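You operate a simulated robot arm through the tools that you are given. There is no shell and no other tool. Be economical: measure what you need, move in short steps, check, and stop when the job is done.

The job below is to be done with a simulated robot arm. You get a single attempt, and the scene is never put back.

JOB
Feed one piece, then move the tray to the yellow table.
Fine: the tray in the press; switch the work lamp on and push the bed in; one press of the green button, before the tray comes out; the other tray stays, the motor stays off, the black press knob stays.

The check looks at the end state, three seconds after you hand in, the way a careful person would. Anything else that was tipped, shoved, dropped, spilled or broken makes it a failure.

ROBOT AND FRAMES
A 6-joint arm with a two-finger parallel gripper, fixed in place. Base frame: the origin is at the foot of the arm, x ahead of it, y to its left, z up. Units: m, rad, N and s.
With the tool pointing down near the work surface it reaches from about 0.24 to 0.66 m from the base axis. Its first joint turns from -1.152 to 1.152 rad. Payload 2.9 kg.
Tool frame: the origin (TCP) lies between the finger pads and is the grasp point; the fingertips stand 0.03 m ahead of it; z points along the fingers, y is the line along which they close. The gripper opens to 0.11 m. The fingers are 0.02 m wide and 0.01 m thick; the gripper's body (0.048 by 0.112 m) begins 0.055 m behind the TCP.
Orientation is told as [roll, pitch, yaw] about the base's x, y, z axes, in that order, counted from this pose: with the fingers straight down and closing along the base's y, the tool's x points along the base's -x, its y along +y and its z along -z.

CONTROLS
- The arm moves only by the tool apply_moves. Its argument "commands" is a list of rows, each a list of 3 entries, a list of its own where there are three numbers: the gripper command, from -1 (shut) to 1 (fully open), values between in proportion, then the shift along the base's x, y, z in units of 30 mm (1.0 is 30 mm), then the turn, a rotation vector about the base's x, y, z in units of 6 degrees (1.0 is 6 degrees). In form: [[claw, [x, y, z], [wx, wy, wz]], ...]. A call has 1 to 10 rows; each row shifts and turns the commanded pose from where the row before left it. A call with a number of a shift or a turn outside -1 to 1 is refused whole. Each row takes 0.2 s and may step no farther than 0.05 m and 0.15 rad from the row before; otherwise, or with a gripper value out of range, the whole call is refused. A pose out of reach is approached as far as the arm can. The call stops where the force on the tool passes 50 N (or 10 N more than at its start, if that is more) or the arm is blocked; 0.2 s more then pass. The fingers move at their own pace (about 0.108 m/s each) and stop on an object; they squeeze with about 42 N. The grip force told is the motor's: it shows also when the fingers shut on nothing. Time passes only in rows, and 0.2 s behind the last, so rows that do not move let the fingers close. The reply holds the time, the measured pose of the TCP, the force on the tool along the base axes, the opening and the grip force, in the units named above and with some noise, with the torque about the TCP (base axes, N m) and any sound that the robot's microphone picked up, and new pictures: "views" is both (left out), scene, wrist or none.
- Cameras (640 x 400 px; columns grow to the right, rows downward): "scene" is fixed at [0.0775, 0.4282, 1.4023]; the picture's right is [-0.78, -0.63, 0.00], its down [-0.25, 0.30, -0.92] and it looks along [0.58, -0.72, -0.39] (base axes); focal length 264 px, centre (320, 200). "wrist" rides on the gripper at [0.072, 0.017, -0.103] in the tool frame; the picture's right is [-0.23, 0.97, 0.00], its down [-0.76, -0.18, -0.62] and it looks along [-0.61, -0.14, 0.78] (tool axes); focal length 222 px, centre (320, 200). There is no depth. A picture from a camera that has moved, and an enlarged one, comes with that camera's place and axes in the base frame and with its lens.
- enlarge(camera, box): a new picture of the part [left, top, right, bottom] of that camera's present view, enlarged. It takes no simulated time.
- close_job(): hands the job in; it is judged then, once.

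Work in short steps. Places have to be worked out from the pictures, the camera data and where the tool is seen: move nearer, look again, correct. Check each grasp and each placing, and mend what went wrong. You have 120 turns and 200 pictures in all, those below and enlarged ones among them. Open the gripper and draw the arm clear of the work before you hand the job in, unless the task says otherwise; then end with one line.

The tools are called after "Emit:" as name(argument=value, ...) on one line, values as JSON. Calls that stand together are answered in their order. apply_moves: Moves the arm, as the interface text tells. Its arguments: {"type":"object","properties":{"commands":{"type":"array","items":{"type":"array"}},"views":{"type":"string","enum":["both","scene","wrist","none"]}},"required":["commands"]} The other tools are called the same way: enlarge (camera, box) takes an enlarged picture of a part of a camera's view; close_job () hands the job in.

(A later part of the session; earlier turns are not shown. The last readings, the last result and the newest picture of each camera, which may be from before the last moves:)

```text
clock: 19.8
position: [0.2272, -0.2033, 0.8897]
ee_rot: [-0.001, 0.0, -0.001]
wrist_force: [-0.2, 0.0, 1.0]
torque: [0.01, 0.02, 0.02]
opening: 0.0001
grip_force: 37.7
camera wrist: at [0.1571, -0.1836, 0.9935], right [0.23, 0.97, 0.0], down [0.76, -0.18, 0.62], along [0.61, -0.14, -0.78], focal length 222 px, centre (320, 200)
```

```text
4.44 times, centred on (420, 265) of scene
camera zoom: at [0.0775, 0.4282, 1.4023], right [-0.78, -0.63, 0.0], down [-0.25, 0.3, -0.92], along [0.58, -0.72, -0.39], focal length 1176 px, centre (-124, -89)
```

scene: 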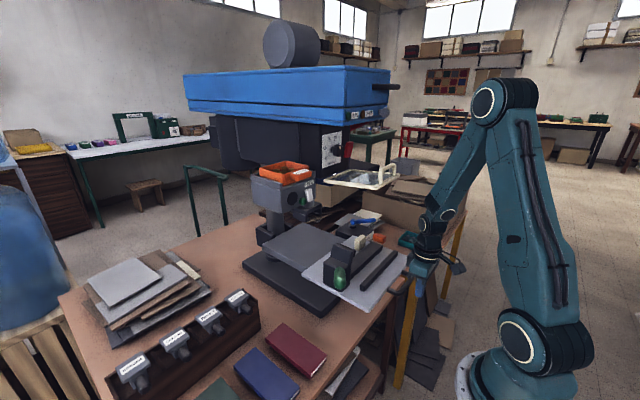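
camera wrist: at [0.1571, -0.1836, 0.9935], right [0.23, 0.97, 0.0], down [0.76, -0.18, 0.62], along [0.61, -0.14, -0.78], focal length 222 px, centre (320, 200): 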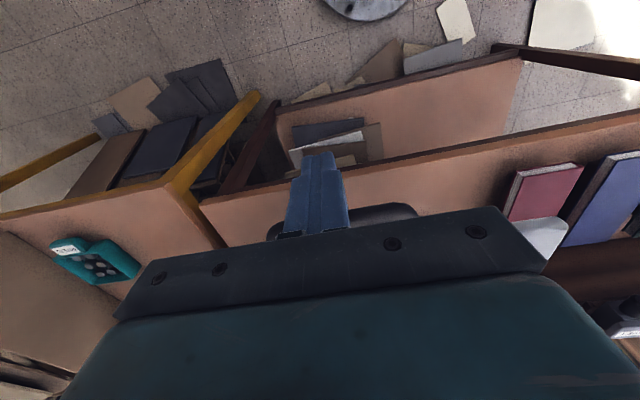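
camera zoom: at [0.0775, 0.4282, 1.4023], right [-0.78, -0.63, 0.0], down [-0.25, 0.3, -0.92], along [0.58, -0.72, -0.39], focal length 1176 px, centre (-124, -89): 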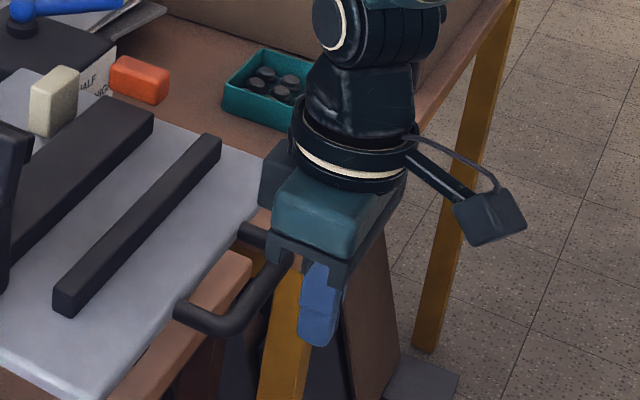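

The tip is in front of the handle. Pushing with a vertical tool would bring the wrist into the raised guard, so I'll tilt the tool forward about 48° here first.

Emit:
apply_moves(commands=[[-1, [-0.2, 0, 0], [0, -1, 0]], [-1, [-0.2, 0, 0], [0, -1, 0]], [-1, [0, 0, 0], [0, -1, 0]], [-1, [0, 0, 0], [0, -1, 0]], [-1, [0, 0, 0], [0, -1, 0]], [-1, [0, 0, 0], [0, -1, 0]], [-1, [0, 0, 0], [0, -1, 0]], [-1, [0, 0, 0], [0, -1, 0]]])

Emit:
enlarge(camera="scene", box=[370, 220, 470, 310])

```text
clock: 21.6
position: [0.3023, -0.2082, 0.8924]
ee_rot: [-0.002, -0.838, 0.0]
wrist_force: [-1.7, -0.3, -0.1]
torque: [0.0, 0.06, 0.01]
opening: 0.0
grip_force: 37.7
out of reach, approached as far as the arm can: row 4, 5, 6, 7, 8
camera wrist: at [0.1775, -0.1879, 0.9089], right [0.15, 0.97, 0.17], down [0.05, -0.18, 0.98], along [0.99, -0.14, -0.07], focal length 222 px, centre (320, 200)
```

scene: 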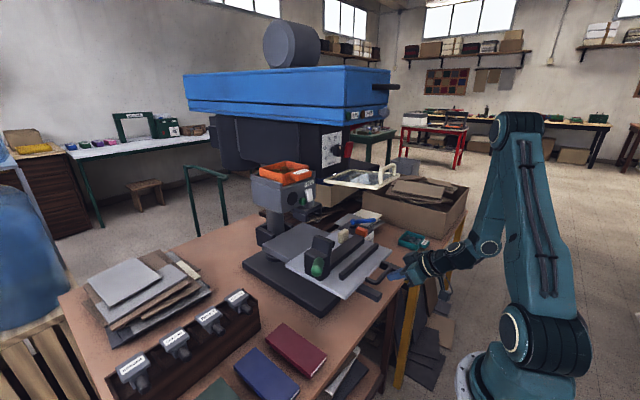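
wrist: 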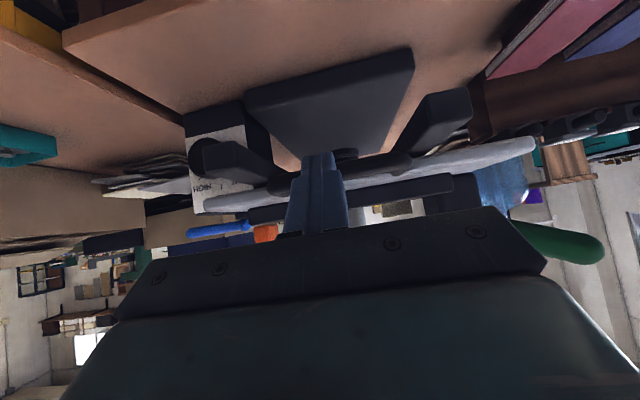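

```text
4.44 times, centred on (420, 265) of scene
camera zoom: at [0.0775, 0.4282, 1.4023], right [-0.78, -0.63, 0.0], down [-0.25, 0.3, -0.92], along [0.58, -0.72, -0.39], focal length 1176 px, centre (-124, -89)
```

zoom: 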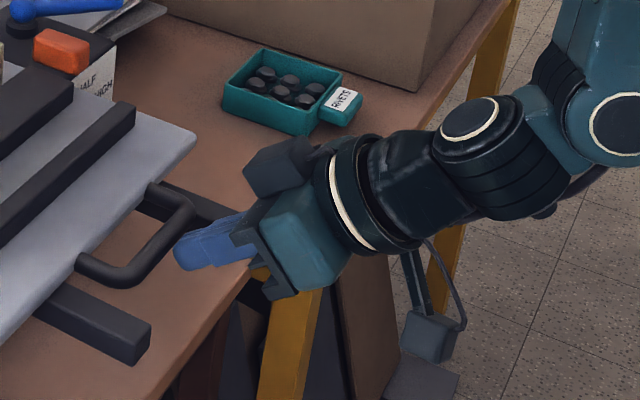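

The tilt slid the bed in smoothly by about 5 cm with almost no force. I'll continue pushing in +x with care and check clearances.

Emit:
apply_moves(commands=[[-1, [0.5, 0, 0], [0, 0, 0]], [-1, [0.5, 0, 0], [0, 0, 0]]])

Emit:
enlarge(camera="scene", box=[270, 190, 430, 320])

```text
clock: 22.2
position: [0.3314, -0.2082, 0.8916]
ee_rot: [0.0, -0.839, 0.0]
wrist_force: [-1.8, 1.1, -0.3]
torque: [-0.02, 0.03, 0.02]
opening: 0.0001
grip_force: 37.7
camera wrist: at [0.2068, -0.1879, 0.9084], right [0.15, 0.97, 0.17], down [0.05, -0.18, 0.98], along [0.99, -0.14, -0.07], focal length 222 px, centre (320, 200)
```

scene: 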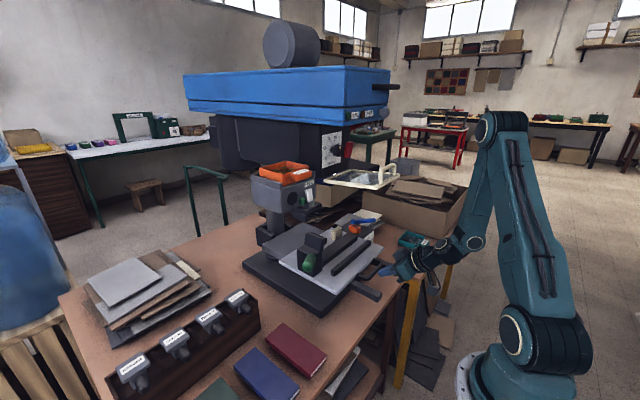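
wrist: 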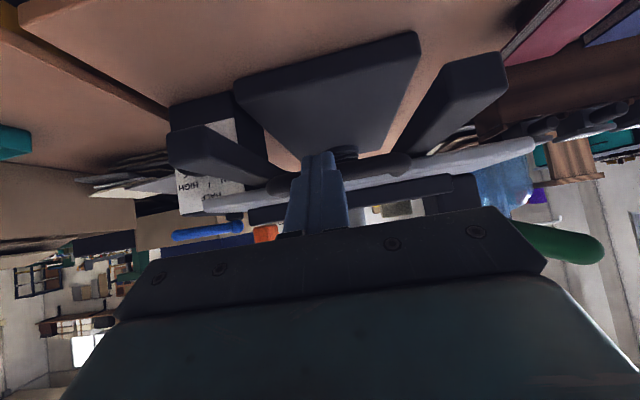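

```text
3.08 times, centred on (350, 255) of scene
camera zoom: at [0.0774, 0.4282, 1.4023], right [-0.78, -0.63, 0.0], down [-0.25, 0.3, -0.92], along [0.58, -0.72, -0.39], focal length 814 px, centre (228, 31)
```

zoom: 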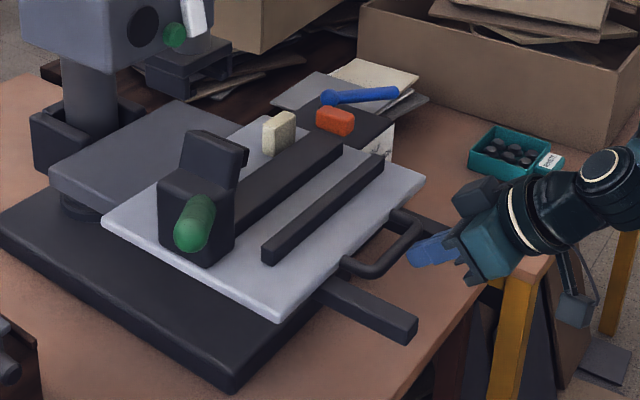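

All is clear: the orange stop passes the blue lever by about 4 cm in y. I'll keep pushing until a stop or a click.

Emit:
apply_moves(commands=[[-1, [0.5, 0, 0], [0, 0, 0]], [-1, [0.5, 0, 0], [0, 0, 0]]], views="scene")

Emit:
enlarge(camera="scene", box=[250, 180, 410, 310])

```text
clock: 22.8
position: [0.3612, -0.207, 0.8921]
ee_rot: [0.0, -0.836, -0.001]
wrist_force: [-1.3, 1.0, 0.1]
torque: [-0.01, 0.02, -0.01]
opening: 0.0
grip_force: 37.6
```

scene: 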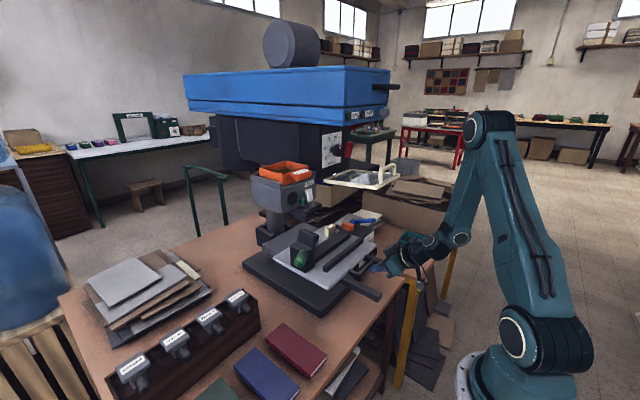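

```text
3.08 times, centred on (330, 245) of scene
camera zoom: at [0.0774, 0.4282, 1.4023], right [-0.78, -0.63, 0.0], down [-0.25, 0.3, -0.92], along [0.58, -0.72, -0.39], focal length 814 px, centre (289, 62)
```

zoom: 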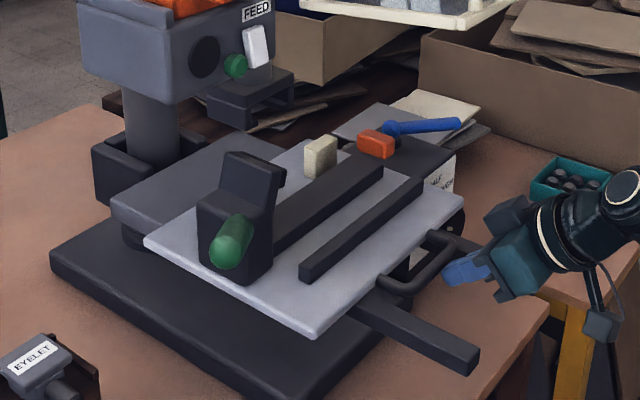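

The bed is still sliding freely. Continuing.

Emit:
apply_moves(commands=[[-1, [0.4, 0, 0], [0, 0, 0]], [-1, [0.4, 0, 0], [0, 0, 0]]], views="wrist")

Emit:
enlarge(camera="scene", box=[250, 180, 410, 310])

```text
clock: 23.4
position: [0.3846, -0.2078, 0.8926]
ee_rot: [-0.001, -0.836, -0.002]
wrist_force: [-2.0, 0.6, 1.1]
torque: [0.04, 0.01, -0.03]
opening: 0.0
grip_force: 37.6
camera wrist: at [0.2612, -0.1878, 0.9086], right [0.15, 0.97, 0.17], down [0.05, -0.18, 0.98], along [0.99, -0.14, -0.07], focal length 222 px, centre (320, 200)
```

wrist: 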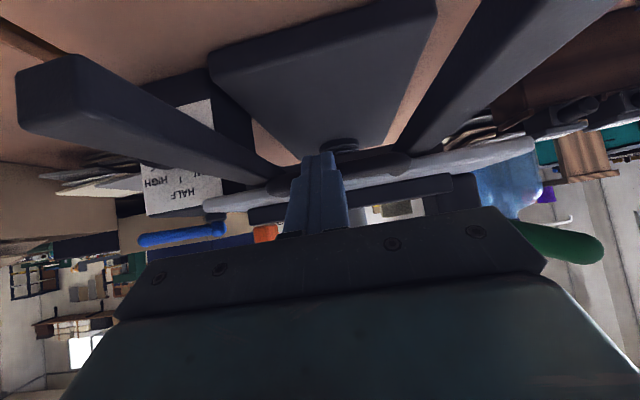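

```text
3.08 times, centred on (330, 245) of scene
camera zoom: at [0.0774, 0.4282, 1.4023], right [-0.78, -0.63, 0.0], down [-0.25, 0.3, -0.92], along [0.58, -0.72, -0.39], focal length 814 px, centre (289, 62)
```

zoom: 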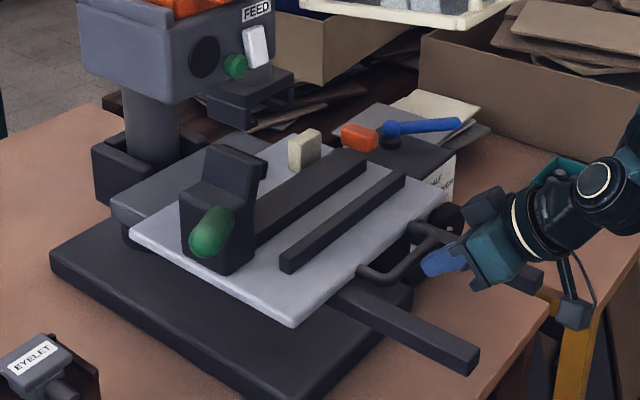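

Still free. Continuing until the end stop.

Emit:
apply_moves(commands=[[-1, [0.4, 0, 0], [0, 0, 0]], [-1, [0.4, 0, 0], [0, 0, 0]], [-1, [0.3, 0, 0], [0, 0, 0]]], views="none")

Emit:
enlarge(camera="scene", box=[250, 180, 410, 310])

```text
clock: 24.2
position: [0.4194, -0.2074, 0.893]
ee_rot: [0.001, -0.838, -0.002]
wrist_force: [-2.2, -1.0, 1.1]
torque: [-0.02, 0.01, 0.01]
opening: 0.0
grip_force: 37.6
```

```text
3.08 times, centred on (330, 245) of scene
camera zoom: at [0.0774, 0.4282, 1.4023], right [-0.78, -0.63, 0.0], down [-0.25, 0.3, -0.92], along [0.58, -0.72, -0.39], focal length 814 px, centre (289, 62)
```

zoom: 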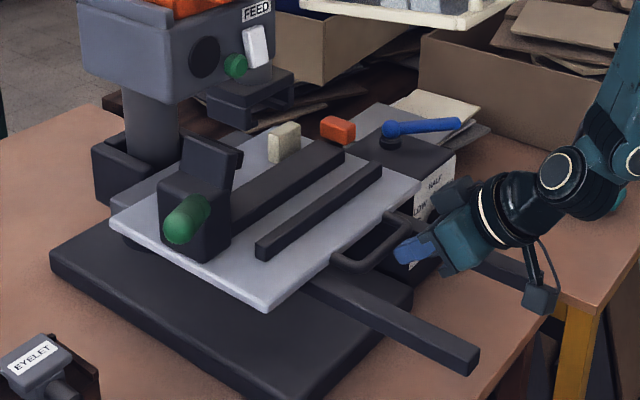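

Still sliding freely, and the gripper's side is about 5 cm clear of the knob box. Continuing.

Emit:
apply_moves(commands=[[-1, [0.4, 0, 0], [0, 0, 0]], [-1, [0.4, 0, 0], [0, 0, 0]], [-1, [0.3, 0, 0], [0, 0, 0]]], views="wrist")

Emit:
enlarge(camera="scene", box=[250, 180, 410, 310])

```text
clock: 25.0
position: [0.4507, -0.2076, 0.892]
ee_rot: [0.0, -0.836, -0.003]
wrist_force: [-6.5, -0.4, 3.2]
torque: [0.0, 0.01, 0.0]
opening: 0.0002
grip_force: 38.0
camera wrist: at [0.3268, -0.1877, 0.9084], right [0.15, 0.97, 0.17], down [0.05, -0.18, 0.98], along [0.99, -0.14, -0.07], focal length 222 px, centre (320, 200)
```

wrist: 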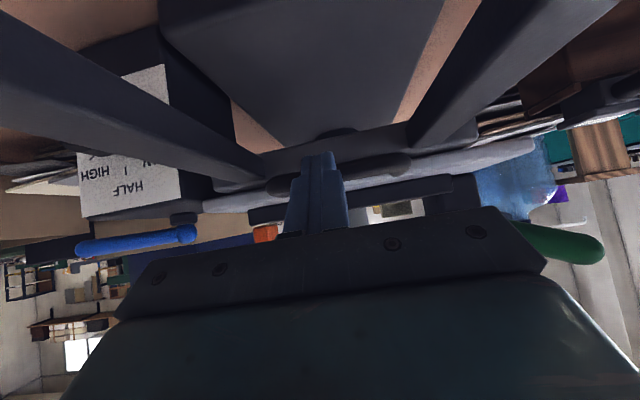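

```text
3.08 times, centred on (330, 245) of scene
camera zoom: at [0.0773, 0.4282, 1.4023], right [-0.78, -0.63, 0.0], down [-0.25, 0.3, -0.92], along [0.58, -0.72, -0.39], focal length 814 px, centre (289, 62)
```

zoom: 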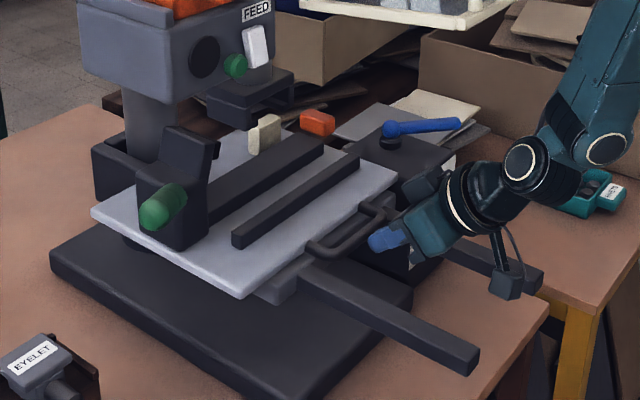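

The force rose to about 7 N, so the end stop may be near. A couple of small further steps.

Emit:
apply_moves(commands=[[-1, [0.25, 0, 0], [0, 0, 0]], [-1, [0.25, 0, 0], [0, 0, 0]]], views="none")

Emit:
enlarge(camera="scene", box=[250, 180, 410, 310])

```text
clock: 25.7
position: [0.4582, -0.2066, 0.8845]
ee_rot: [0.01, -0.805, -0.011]
wrist_force: [-1.9, 0.4, -1.3]
torque: [-0.01, 0.06, -0.02]
opening: 0.0
grip_force: 37.8
stopped in row 2: the force on the tool passed its limit at 50 N (the readings are from after the stop); the commanded pose is now the measured one
```

```text
3.08 times, centred on (330, 245) of scene
camera zoom: at [0.0775, 0.4282, 1.4023], right [-0.78, -0.63, 0.0], down [-0.25, 0.3, -0.92], along [0.58, -0.72, -0.39], focal length 814 px, centre (289, 62)
```

zoom: 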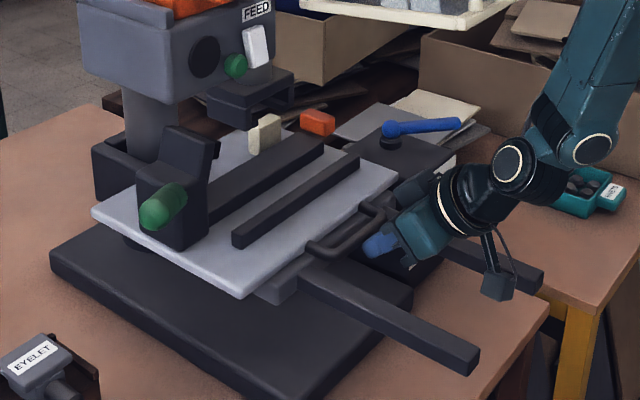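

The bed has hit its end stop, with over 50 N and no further motion. I'll retreat straight back, then rise on the left side for the green button.

Emit:
apply_moves(commands=[[-1, [-0.5, 0, 0], [0, 0, 0]], [-1, [-1, 0, 0], [0, 0, 0]], [-1, [-1, 0, 0], [0, 0, 0]], [-1, [-1, 0, 0], [0, 0, 0]], [-1, [-1, 0.5, 0.3], [0, 0, 0]], [-1, [-0.8, 1, 0.5], [0, 0, 0]], [-1, [0, 1, 1], [0, 0, 0]], [-1, [0, 1, 1], [0, 0, 0]], [-1, [0, 1, 1], [0, 0, 0]], [-1, [0, 1, 1], [0, 0, 0]]], views="none")

Emit:
apply_moves(commands=[[-1, [0, 0.8, 1], [0, -1, 0]], [-1, [0, 0.3, 1], [0, -1, 0]], [-1, [0, 0.3, 1], [0, 0, 0]], [-1, [0, 0, 1], [0, 0, 0]], [-1, [0.4, 0, 0.3], [0, 0, 0]]])

```text
clock: 27.9
position: [0.3559, -0.0914, 1.0349]
ee_rot: [0.011, -0.807, -0.011]
wrist_force: [0.6, -0.4, 0.7]
torque: [0.0, 0.0, 0.0]
opening: 0.0
grip_force: 37.8
out of reach, approached as far as the arm can: row 6, 7, 8, 9
```

```text
clock: 29.1
position: [0.3816, -0.0523, 1.1734]
ee_rot: [0.014, -1.016, -0.012]
wrist_force: [-0.2, -0.3, 0.5]
torque: [-0.03, 0.0, 0.0]
opening: 0.0
grip_force: 38.1
out of reach, approached as far as the arm can: row 1, 2
camera wrist: at [0.2566, -0.0336, 1.1665], right [0.12, 0.97, 0.2], down [-0.13, -0.18, 0.97], along [0.98, -0.14, 0.1], focal length 222 px, centre (320, 200)
```

scene: 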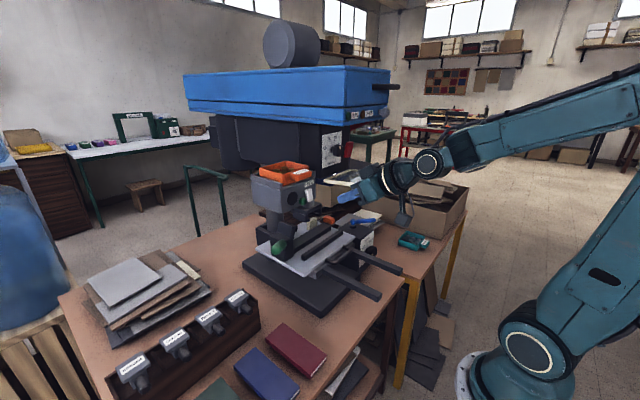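
wrist: 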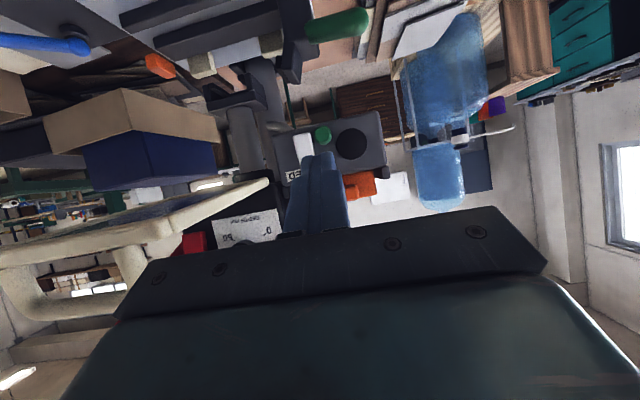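

The wrist is ready. I'll approach the green button at y≈-0.046, a touch left to keep clear of the white paddle, stopping just short of it.

Emit:
apply_moves(commands=[[-1, [0.7, 0.05, -0.34], [0, 0, 0]], [-1, [0.7, 0.05, -0.34], [0, 0, 0]], [-1, [0.7, 0.05, -0.34], [0, 0, 0]], [-1, [0.5, 0.05, -0.34], [0, 0, 0]]], views="none")

Emit:
enlarge(camera="scene", box=[270, 160, 350, 220])

Emit:
enlarge(camera="wrist", box=[220, 60, 420, 240])

```text
clock: 30.1
position: [0.4601, -0.047, 1.132]
ee_rot: [0.013, -1.017, -0.012]
wrist_force: [-0.1, -0.1, -0.6]
torque: [0.01, 0.0, 0.0]
opening: 0.0
grip_force: 37.2
```

```text
6.67 times, centred on (310, 190) of scene
camera zoom: at [0.0775, 0.4282, 1.4023], right [-0.78, -0.63, 0.0], down [-0.25, 0.3, -0.92], along [0.58, -0.72, -0.39], focal length 1764 px, centre (387, 267)
```

zoom: 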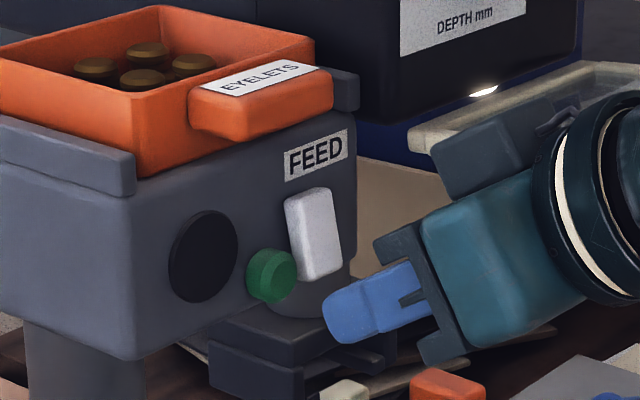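

```text
2.22 times, centred on (320, 150) of wrist
camera zoom: at [0.3355, -0.0272, 1.1252], right [0.12, 0.97, 0.2], down [-0.13, -0.18, 0.97], along [0.98, -0.14, 0.1], focal length 494 px, centre (320, 311)
```

zoom: 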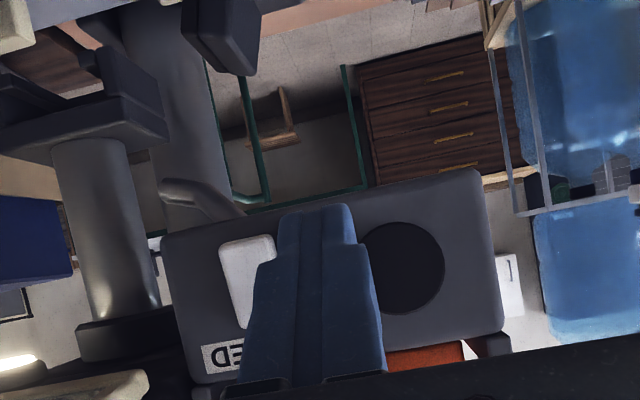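

In the scene view the tip's forward path runs straight onto the green button, about 2–3 cm ahead. I'll advance in small steps and look just before contact.

Emit:
apply_moves(commands=[[-1, [0.3, 0, 0.05], [0, 0, 0]], [-1, [0.2, 0, 0.03], [0, 0, 0]]], views="none")

Emit:
enlarge(camera="scene", box=[280, 170, 330, 215])

```text
clock: 30.7
position: [0.4752, -0.0465, 1.1342]
ee_rot: [0.013, -1.015, -0.012]
wrist_force: [0.5, 0.2, -0.3]
torque: [-0.01, 0.01, 0.01]
opening: 0.0
grip_force: 37.7
```

```text
8.89 times, centred on (305, 192) of scene
camera zoom: at [0.0775, 0.4282, 1.4023], right [-0.78, -0.63, 0.0], down [-0.25, 0.3, -0.92], along [0.58, -0.72, -0.39], focal length 2351 px, centre (453, 267)
```

zoom: 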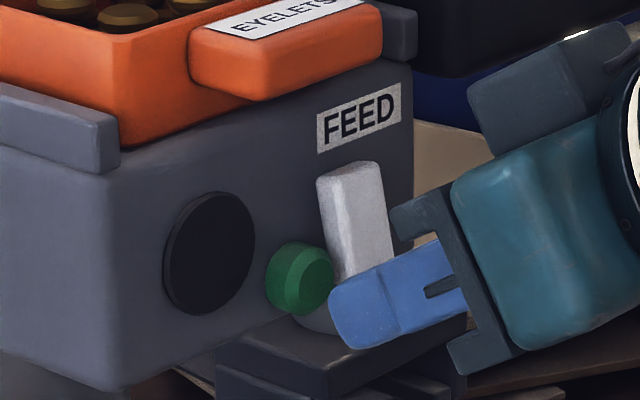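

The tip is about to touch, level with the button's centre. I'll push once now.

Emit:
apply_moves(commands=[[-1, [0.2, 0, 0.06], [0, 0, 0]], [-1, [0.2, 0, 0], [0, 0, 0]]], views="none")

Emit:
enlarge(camera="scene", box=[280, 170, 330, 215])

```text
clock: 31.3
position: [0.4866, -0.0473, 1.1375]
ee_rot: [0.014, -1.017, -0.01]
wrist_force: [-0.1, 0.7, 0.3]
torque: [0.02, -0.03, -0.01]
opening: 0.0
grip_force: 37.8
```

```text
8.89 times, centred on (305, 192) of scene
camera zoom: at [0.0775, 0.4282, 1.4023], right [-0.78, -0.63, 0.0], down [-0.25, 0.3, -0.92], along [0.58, -0.72, -0.39], focal length 2351 px, centre (453, 267)
```

zoom: 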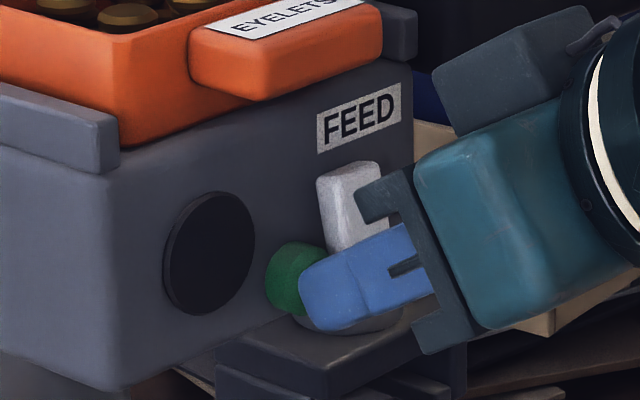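

No force yet, and the tip is right at the button's face. Continuing the same push.

Emit:
apply_moves(commands=[[-1, [0.15, 0, 0], [0, 0, 0]], [-1, [0.15, 0, 0], [0, 0, 0]]], views="none")

Emit:
enlarge(camera="scene", box=[280, 170, 330, 215])

```text
clock: 31.9
position: [0.4959, -0.0481, 1.1364]
ee_rot: [0.014, -1.014, -0.011]
wrist_force: [-1.0, 0.7, 1.2]
torque: [0.02, -0.01, -0.02]
opening: 0.0003
grip_force: 37.9
```

```text
8.89 times, centred on (305, 192) of scene
camera zoom: at [0.0775, 0.4282, 1.4023], right [-0.78, -0.63, 0.0], down [-0.25, 0.3, -0.92], along [0.58, -0.72, -0.39], focal length 2351 px, centre (453, 267)
```

zoom: 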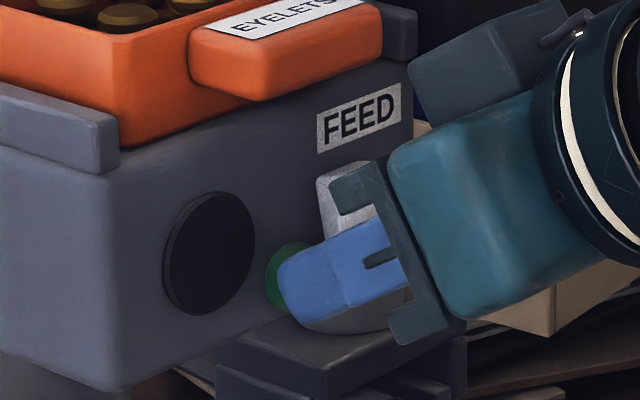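

Emit:
apply_moves(commands=[[-1, [0.1, 0, 0], [0, 0, 0]], [-1, [0.1, 0, 0], [0, 0, 0]]], views="none")

Emit:
enlarge(camera="scene", box=[280, 170, 330, 215])

```text
clock: 32.5
position: [0.5025, -0.0467, 1.1368]
ee_rot: [0.013, -1.016, -0.012]
wrist_force: [-1.9, 0.6, 0.5]
torque: [0.0, 0.02, 0.0]
opening: 0.0003
grip_force: 37.9
heard: click
```

```text
8.89 times, centred on (305, 192) of scene
camera zoom: at [0.0774, 0.4282, 1.4023], right [-0.78, -0.63, 0.0], down [-0.25, 0.3, -0.92], along [0.58, -0.72, -0.39], focal length 2351 px, centre (453, 267)
```

zoom: 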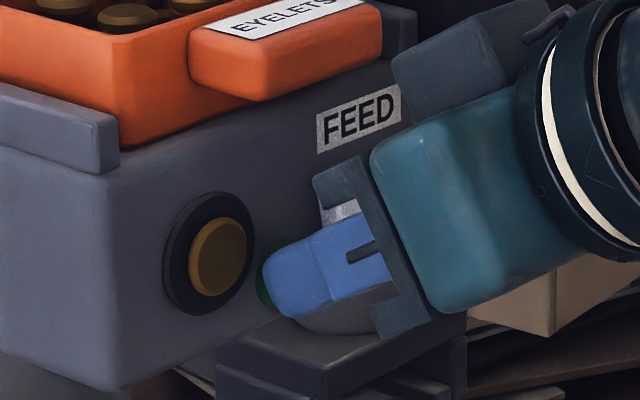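

A click, and a brass eyelet has emerged from the black opening: one piece fed. I'll retract straight back and check.

Emit:
apply_moves(commands=[[-1, [-0.4, 0, 0], [0, 0, 0]], [-1, [-0.8, 0, 0], [0, 0, 0]], [-1, [-1, 0, 0.2], [0, 0, 0]], [-1, [-1, 0, 0.3], [0, 0, 0]]])

Emit:
enlarge(camera="scene", box=[240, 150, 360, 260])

Emit:
enlarge(camera="wrist", box=[220, 60, 420, 240])

```text
clock: 33.5
position: [0.4058, -0.0463, 1.1505]
ee_rot: [0.014, -1.017, -0.014]
wrist_force: [-0.6, 0.5, -0.1]
torque: [0.02, -0.02, 0.0]
opening: 0.0
grip_force: 37.9
camera wrist: at [0.2815, -0.0276, 1.1446], right [0.12, 0.97, 0.2], down [-0.13, -0.18, 0.97], along [0.98, -0.14, 0.1], focal length 222 px, centre (320, 200)
```

scene: 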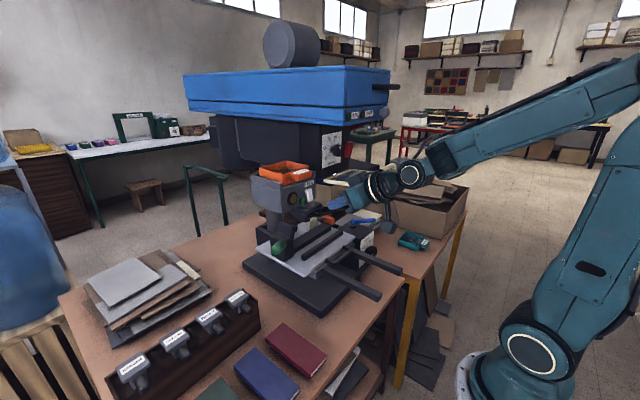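
wrist: 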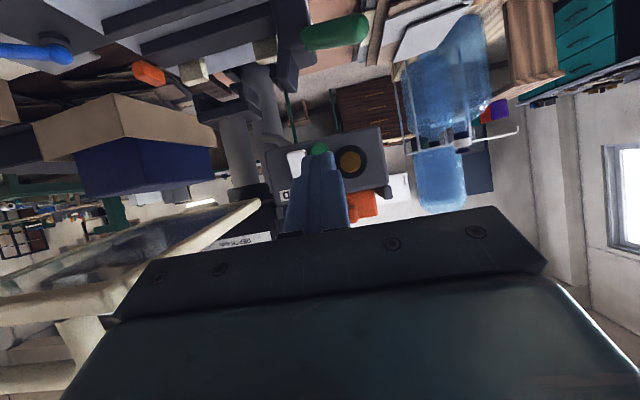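

```text
3.64 times, centred on (300, 205) of scene
camera zoom: at [0.0775, 0.4282, 1.4023], right [-0.78, -0.63, 0.0], down [-0.25, 0.3, -0.92], along [0.58, -0.72, -0.39], focal length 962 px, centre (393, 182)
```

zoom: 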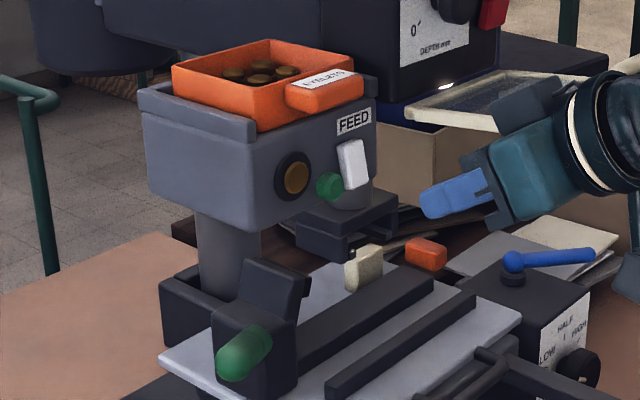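

```text
2.22 times, centred on (320, 150) of wrist
camera zoom: at [0.2815, -0.0276, 1.1446], right [0.12, 0.97, 0.2], down [-0.13, -0.18, 0.97], along [0.98, -0.14, 0.1], focal length 494 px, centre (320, 311)
```

zoom: 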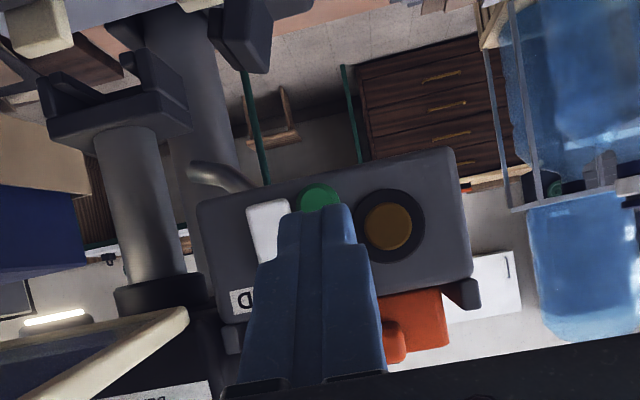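

One piece is fed (one eyelet shows in the outlet) and the lamp is on. Next is the tray: I'll back off, raise and open the gripper, and look at the tray's front tab (roughly (0.495, -0.012, 1.205)).

Emit:
apply_moves(commands=[[-1, [-0.7, 0.2, 0.5], [0, 0.6, 0]], [-1, [-0.7, 0.2, 0.8], [0, 0.6, 0]], [0, [-0.6, 0.3, 0.8], [0, 0.6, 0]], [1, [0, 0.3, 0.8], [0, 0.6, 0]], [1, [0, 0, 0], [0, 0, 0]]])

Emit:
enlarge(camera="wrist", box=[220, 60, 420, 240])

Emit:
enlarge(camera="scene", box=[250, 150, 330, 210])

```text
clock: 34.7
position: [0.3456, -0.0163, 1.2381]
ee_rot: [0.01, -0.766, -0.009]
wrist_force: [-0.1, -0.3, 0.6]
torque: [-0.01, -0.01, -0.01]
opening: 0.1101
grip_force: 0.1
camera wrist: at [0.2234, 0.0027, 1.2633], right [0.17, 0.97, 0.16], down [0.12, -0.18, 0.98], along [0.98, -0.14, -0.15], focal length 222 px, centre (320, 200)
```

scene: 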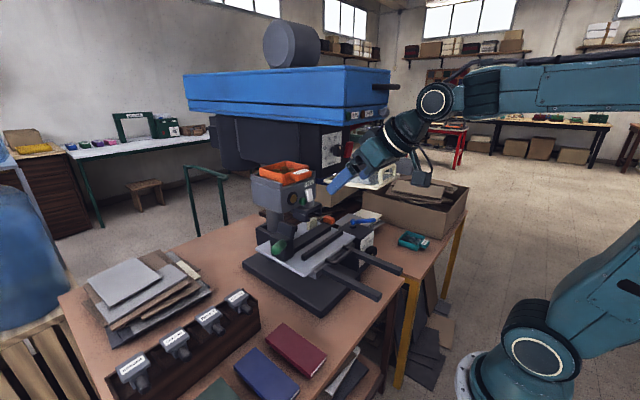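
wrist: 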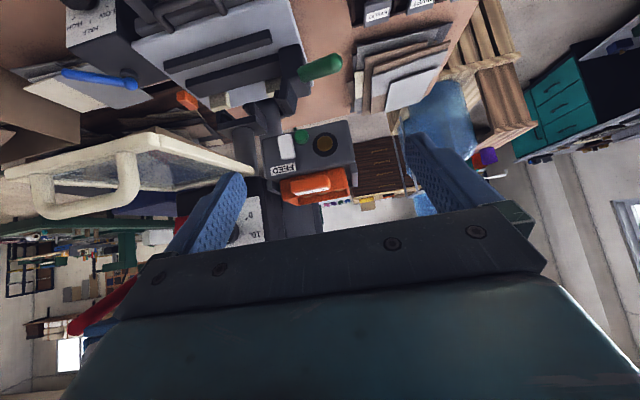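

```text
2.22 times, centred on (320, 150) of wrist
camera zoom: at [0.2234, 0.0027, 1.2633], right [0.17, 0.97, 0.16], down [0.12, -0.18, 0.98], along [0.98, -0.14, -0.15], focal length 494 px, centre (320, 311)
```

zoom: 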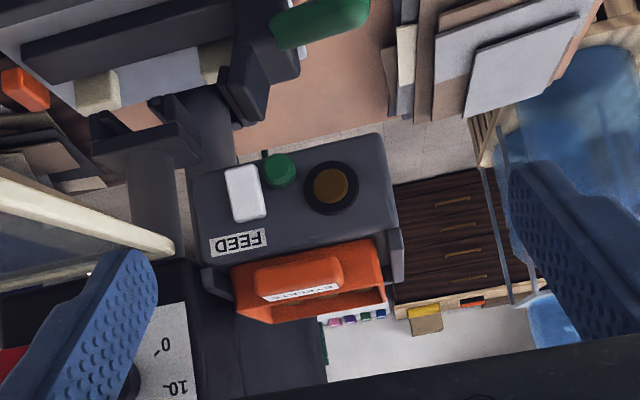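

```text
6.67 times, centred on (290, 180) of scene
camera zoom: at [0.0775, 0.4282, 1.4023], right [-0.78, -0.63, 0.0], down [-0.25, 0.3, -0.92], along [0.58, -0.72, -0.39], focal length 1764 px, centre (520, 333)
```

zoom: 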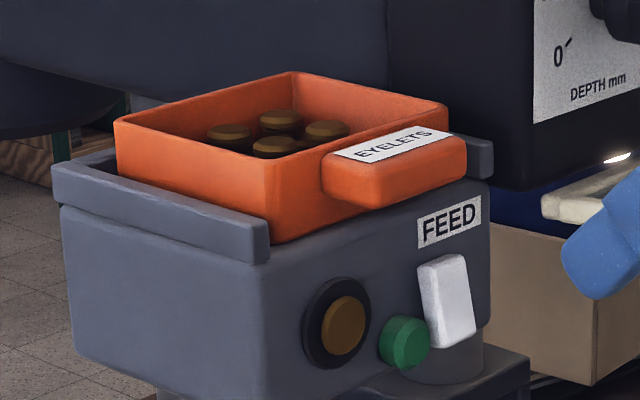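

Triangulating properly, the tab front is at about (0.528, -0.051, 1.19), 57 mm wide in y, with the tray spanning y -0.105..0. I'll come in with the tool pitched 60° and an 80 mm opening, so it clears both the guard and the blue head.

Emit:
apply_moves(commands=[[0.45, [0.7, -0.4, 0], [0, -0.9, 0]], [0.45, [0.7, -0.4, 0], [0, -0.9, 0]], [0.45, [0.7, -0.4, 0], [0, -0.85, 0]], [0.45, [0.6, 0, 0], [0, 0, 0.1]]])

Emit:
enlarge(camera="wrist", box=[220, 60, 420, 240])

Emit:
enlarge(camera="scene", box=[250, 140, 350, 220])

```text
clock: 35.7
position: [0.4273, -0.0539, 1.2376]
ee_rot: [0.014, -1.044, -0.002]
wrist_force: [0.4, 0.1, 0.7]
torque: [0.02, -0.01, 0.01]
opening: 0.0795
grip_force: 0.2
camera wrist: at [0.3024, -0.035, 1.2276], right [0.1, 0.97, 0.2], down [-0.15, -0.19, 0.97], along [0.98, -0.13, 0.13], focal length 222 px, centre (320, 200)
```

scene: 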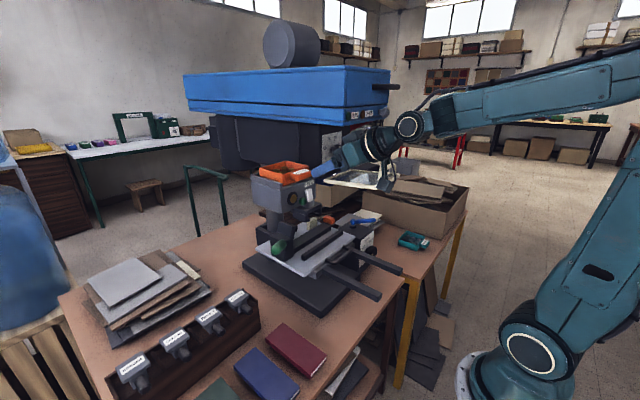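
wrist: 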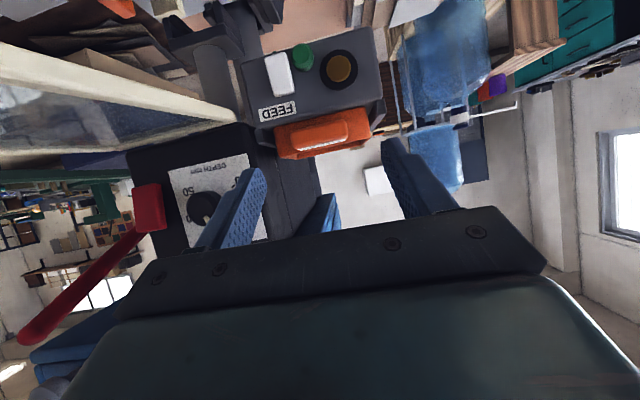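

```text
2.22 times, centred on (320, 150) of wrist
camera zoom: at [0.3024, -0.035, 1.2276], right [0.1, 0.97, 0.2], down [-0.15, -0.19, 0.97], along [0.98, -0.13, 0.13], focal length 494 px, centre (320, 311)
```

zoom: 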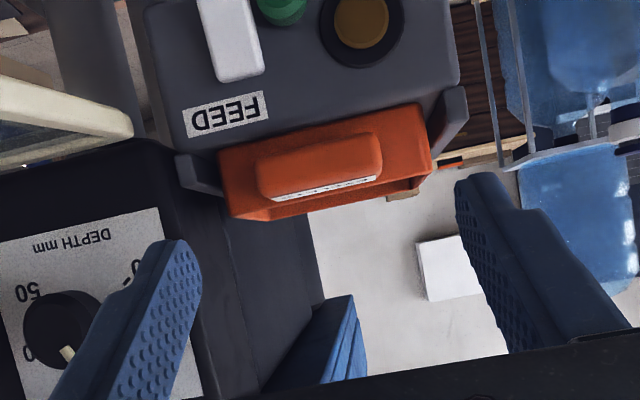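

```text
5.00 times, centred on (300, 180) of scene
camera zoom: at [0.0775, 0.4282, 1.4023], right [-0.78, -0.63, 0.0], down [-0.25, 0.3, -0.92], along [0.58, -0.72, -0.39], focal length 1323 px, centre (420, 300)
```

zoom: 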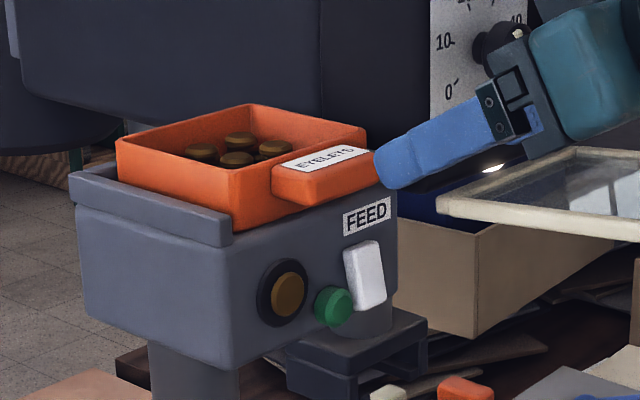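

The tab is centred between the fingers at y≈-0.052. I'll advance along the tool direction to straddle the tab.

Emit:
apply_moves(commands=[[0.45, [0.7, 0, -0.35], [0, 0, 0]], [0.45, [0.7, 0.03, -0.35], [0, 0, 0]], [0.45, [0.6, 0.03, -0.35], [0, 0, 0]]])

Emit:
enlarge(camera="wrist", box=[200, 60, 440, 240])

Emit:
enlarge(camera="scene", box=[250, 140, 350, 220])

```text
clock: 36.5
position: [0.4863, -0.0511, 1.2059]
ee_rot: [0.016, -1.042, -0.003]
wrist_force: [0.1, -0.6, 0.9]
torque: [-0.01, -0.01, 0.0]
opening: 0.0797
grip_force: 0.0
camera wrist: at [0.3616, -0.0325, 1.1964], right [0.1, 0.97, 0.2], down [-0.15, -0.19, 0.97], along [0.98, -0.13, 0.13], focal length 222 px, centre (320, 200)
```

scene: 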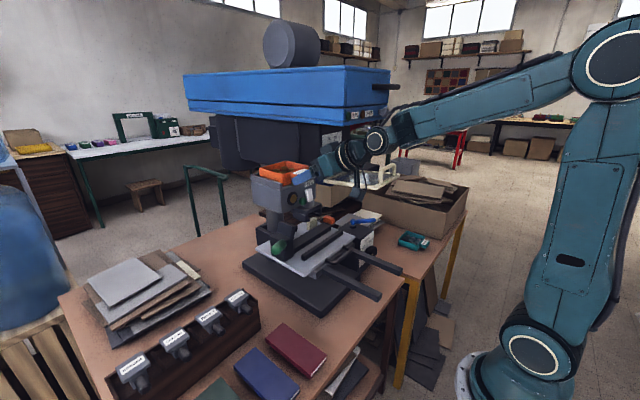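
wrist: 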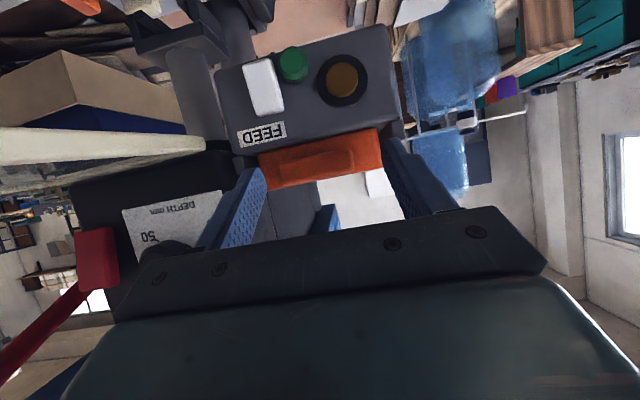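

```text
2.22 times, centred on (320, 150) of wrist
camera zoom: at [0.3616, -0.0325, 1.1964], right [0.1, 0.97, 0.2], down [-0.15, -0.19, 0.97], along [0.98, -0.13, 0.13], focal length 494 px, centre (320, 311)
```

zoom: 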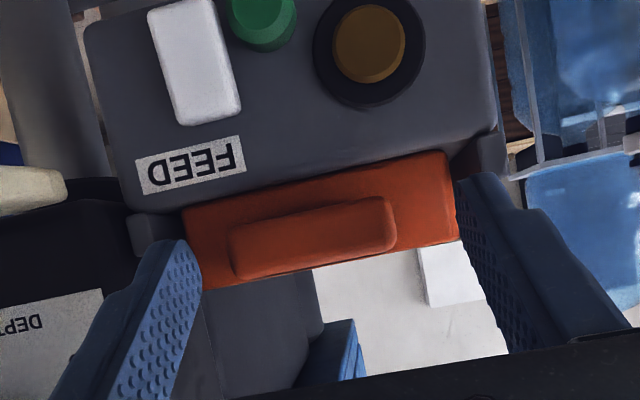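

```text
5.00 times, centred on (300, 180) of scene
camera zoom: at [0.0775, 0.4282, 1.4023], right [-0.78, -0.63, 0.0], down [-0.25, 0.3, -0.92], along [0.58, -0.72, -0.39], focal length 1323 px, centre (420, 300)
```

zoom: 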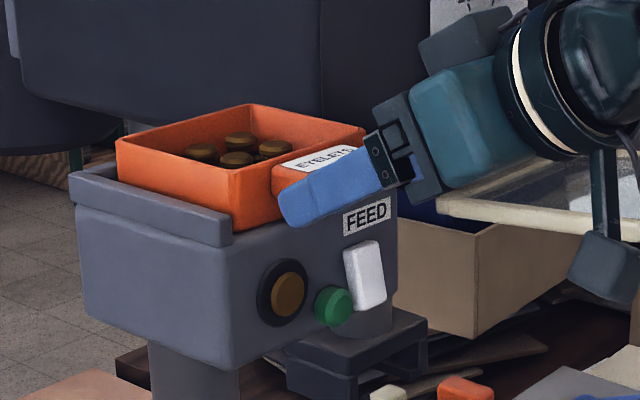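

The tab is centred, and the tip needs about 2 cm more forward to cover the tab's 2 cm depth. I'll advance and then close gently.

Emit:
apply_moves(commands=[[0.45, [0.35, 0, 0], [0, 0, 0]], [0.45, [0.3, 0, 0], [0, 0, 0]]])

Emit:
enlarge(camera="wrist", box=[200, 60, 440, 240])

Emit:
enlarge(camera="scene", box=[250, 140, 350, 220])

```text
clock: 37.1
position: [0.5056, -0.0515, 1.2063]
ee_rot: [0.015, -1.045, -0.004]
wrist_force: [0.4, 1.2, -0.6]
torque: [0.0, 0.02, -0.02]
opening: 0.08
grip_force: 0.0
camera wrist: at [0.3815, -0.0329, 1.197], right [0.11, 0.97, 0.2], down [-0.15, -0.19, 0.97], along [0.98, -0.13, 0.13], focal length 222 px, centre (320, 200)
```

scene: 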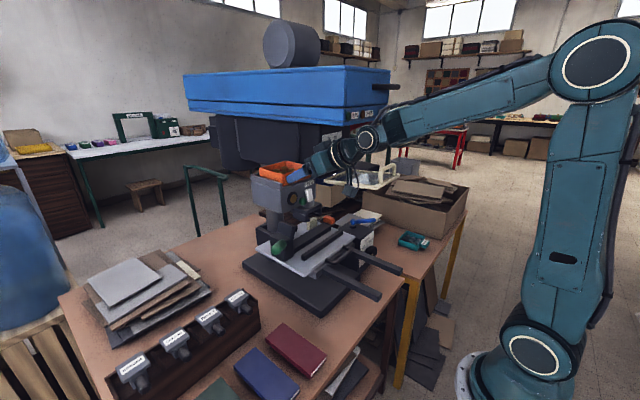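
wrist: 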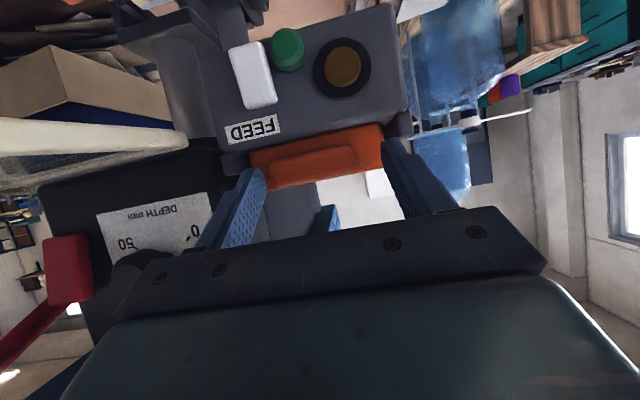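

```text
2.22 times, centred on (320, 150) of wrist
camera zoom: at [0.3815, -0.0329, 1.197], right [0.11, 0.97, 0.2], down [-0.15, -0.19, 0.97], along [0.98, -0.13, 0.13], focal length 494 px, centre (320, 311)
```

zoom: 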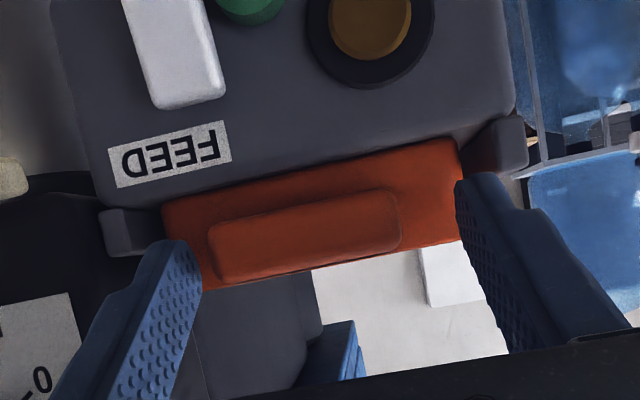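

```text
5.00 times, centred on (300, 180) of scene
camera zoom: at [0.0775, 0.4282, 1.4023], right [-0.78, -0.63, 0.0], down [-0.25, 0.3, -0.92], along [0.58, -0.72, -0.39], focal length 1323 px, centre (420, 300)
```

zoom: 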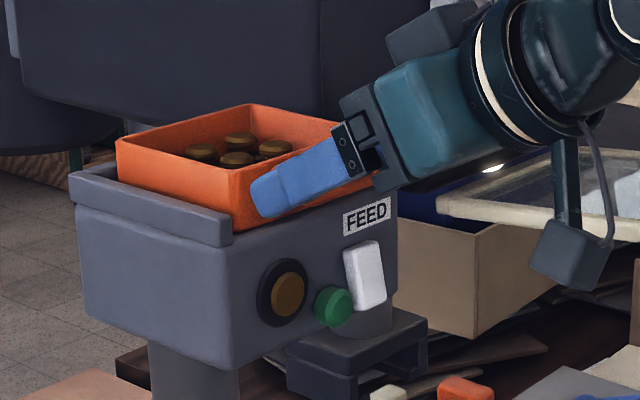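

The tips overlap the tab height well; the tab centre is about 6 mm toward -y. I'll shift and close.

Emit:
apply_moves(commands=[[0.45, [0, -0.19, 0], [0, 0, 0]], [0.2, [0, 0, 0], [0, 0, 0]], [0, [0, 0, 0], [0, 0, 0]], [-1, [0, 0, 0], [0, 0, 0]], [-1, [0, 0, 0], [0, 0, 0]]])

Emit:
enlarge(camera="wrist", box=[200, 60, 440, 240])

Emit:
enlarge(camera="scene", box=[250, 140, 350, 220])

```text
clock: 38.3
position: [0.5068, -0.0573, 1.2062]
ee_rot: [0.014, -1.044, -0.001]
wrist_force: [1.0, -0.1, 0.0]
torque: [-0.11, -0.07, 0.08]
opening: 0.0553
grip_force: 41.2
camera wrist: at [0.3815, -0.0386, 1.1971], right [0.11, 0.97, 0.2], down [-0.15, -0.19, 0.97], along [0.98, -0.13, 0.13], focal length 222 px, centre (320, 200)
```

scene: 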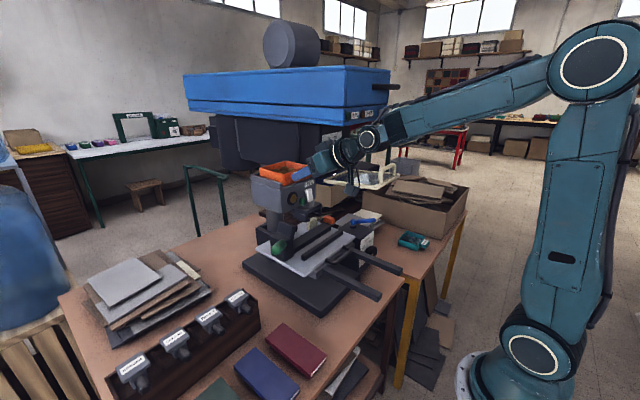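
wrist: 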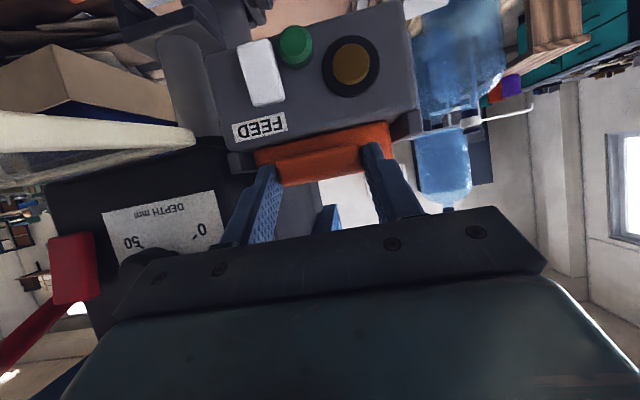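

```text
2.22 times, centred on (320, 150) of wrist
camera zoom: at [0.3815, -0.0386, 1.1971], right [0.11, 0.97, 0.2], down [-0.15, -0.19, 0.97], along [0.98, -0.13, 0.13], focal length 494 px, centre (320, 311)
```

zoom: 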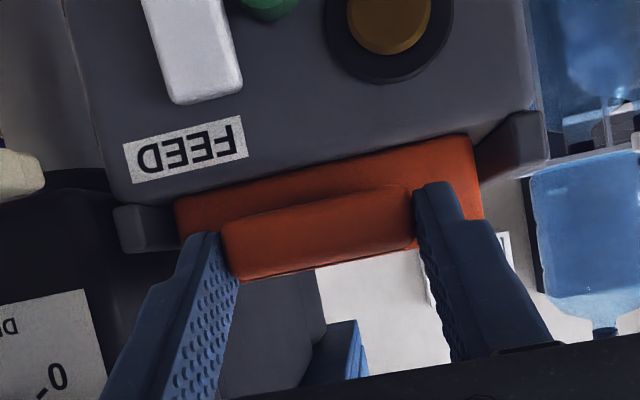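

```text
5.00 times, centred on (300, 180) of scene
camera zoom: at [0.0775, 0.4282, 1.4023], right [-0.78, -0.63, 0.0], down [-0.25, 0.3, -0.92], along [0.58, -0.72, -0.39], focal length 1323 px, centre (420, 300)
```

zoom: 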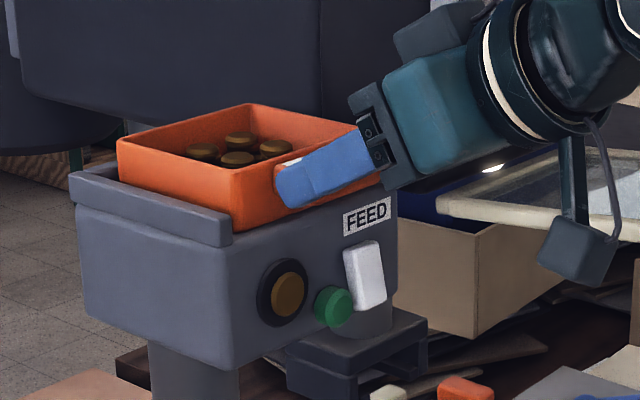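

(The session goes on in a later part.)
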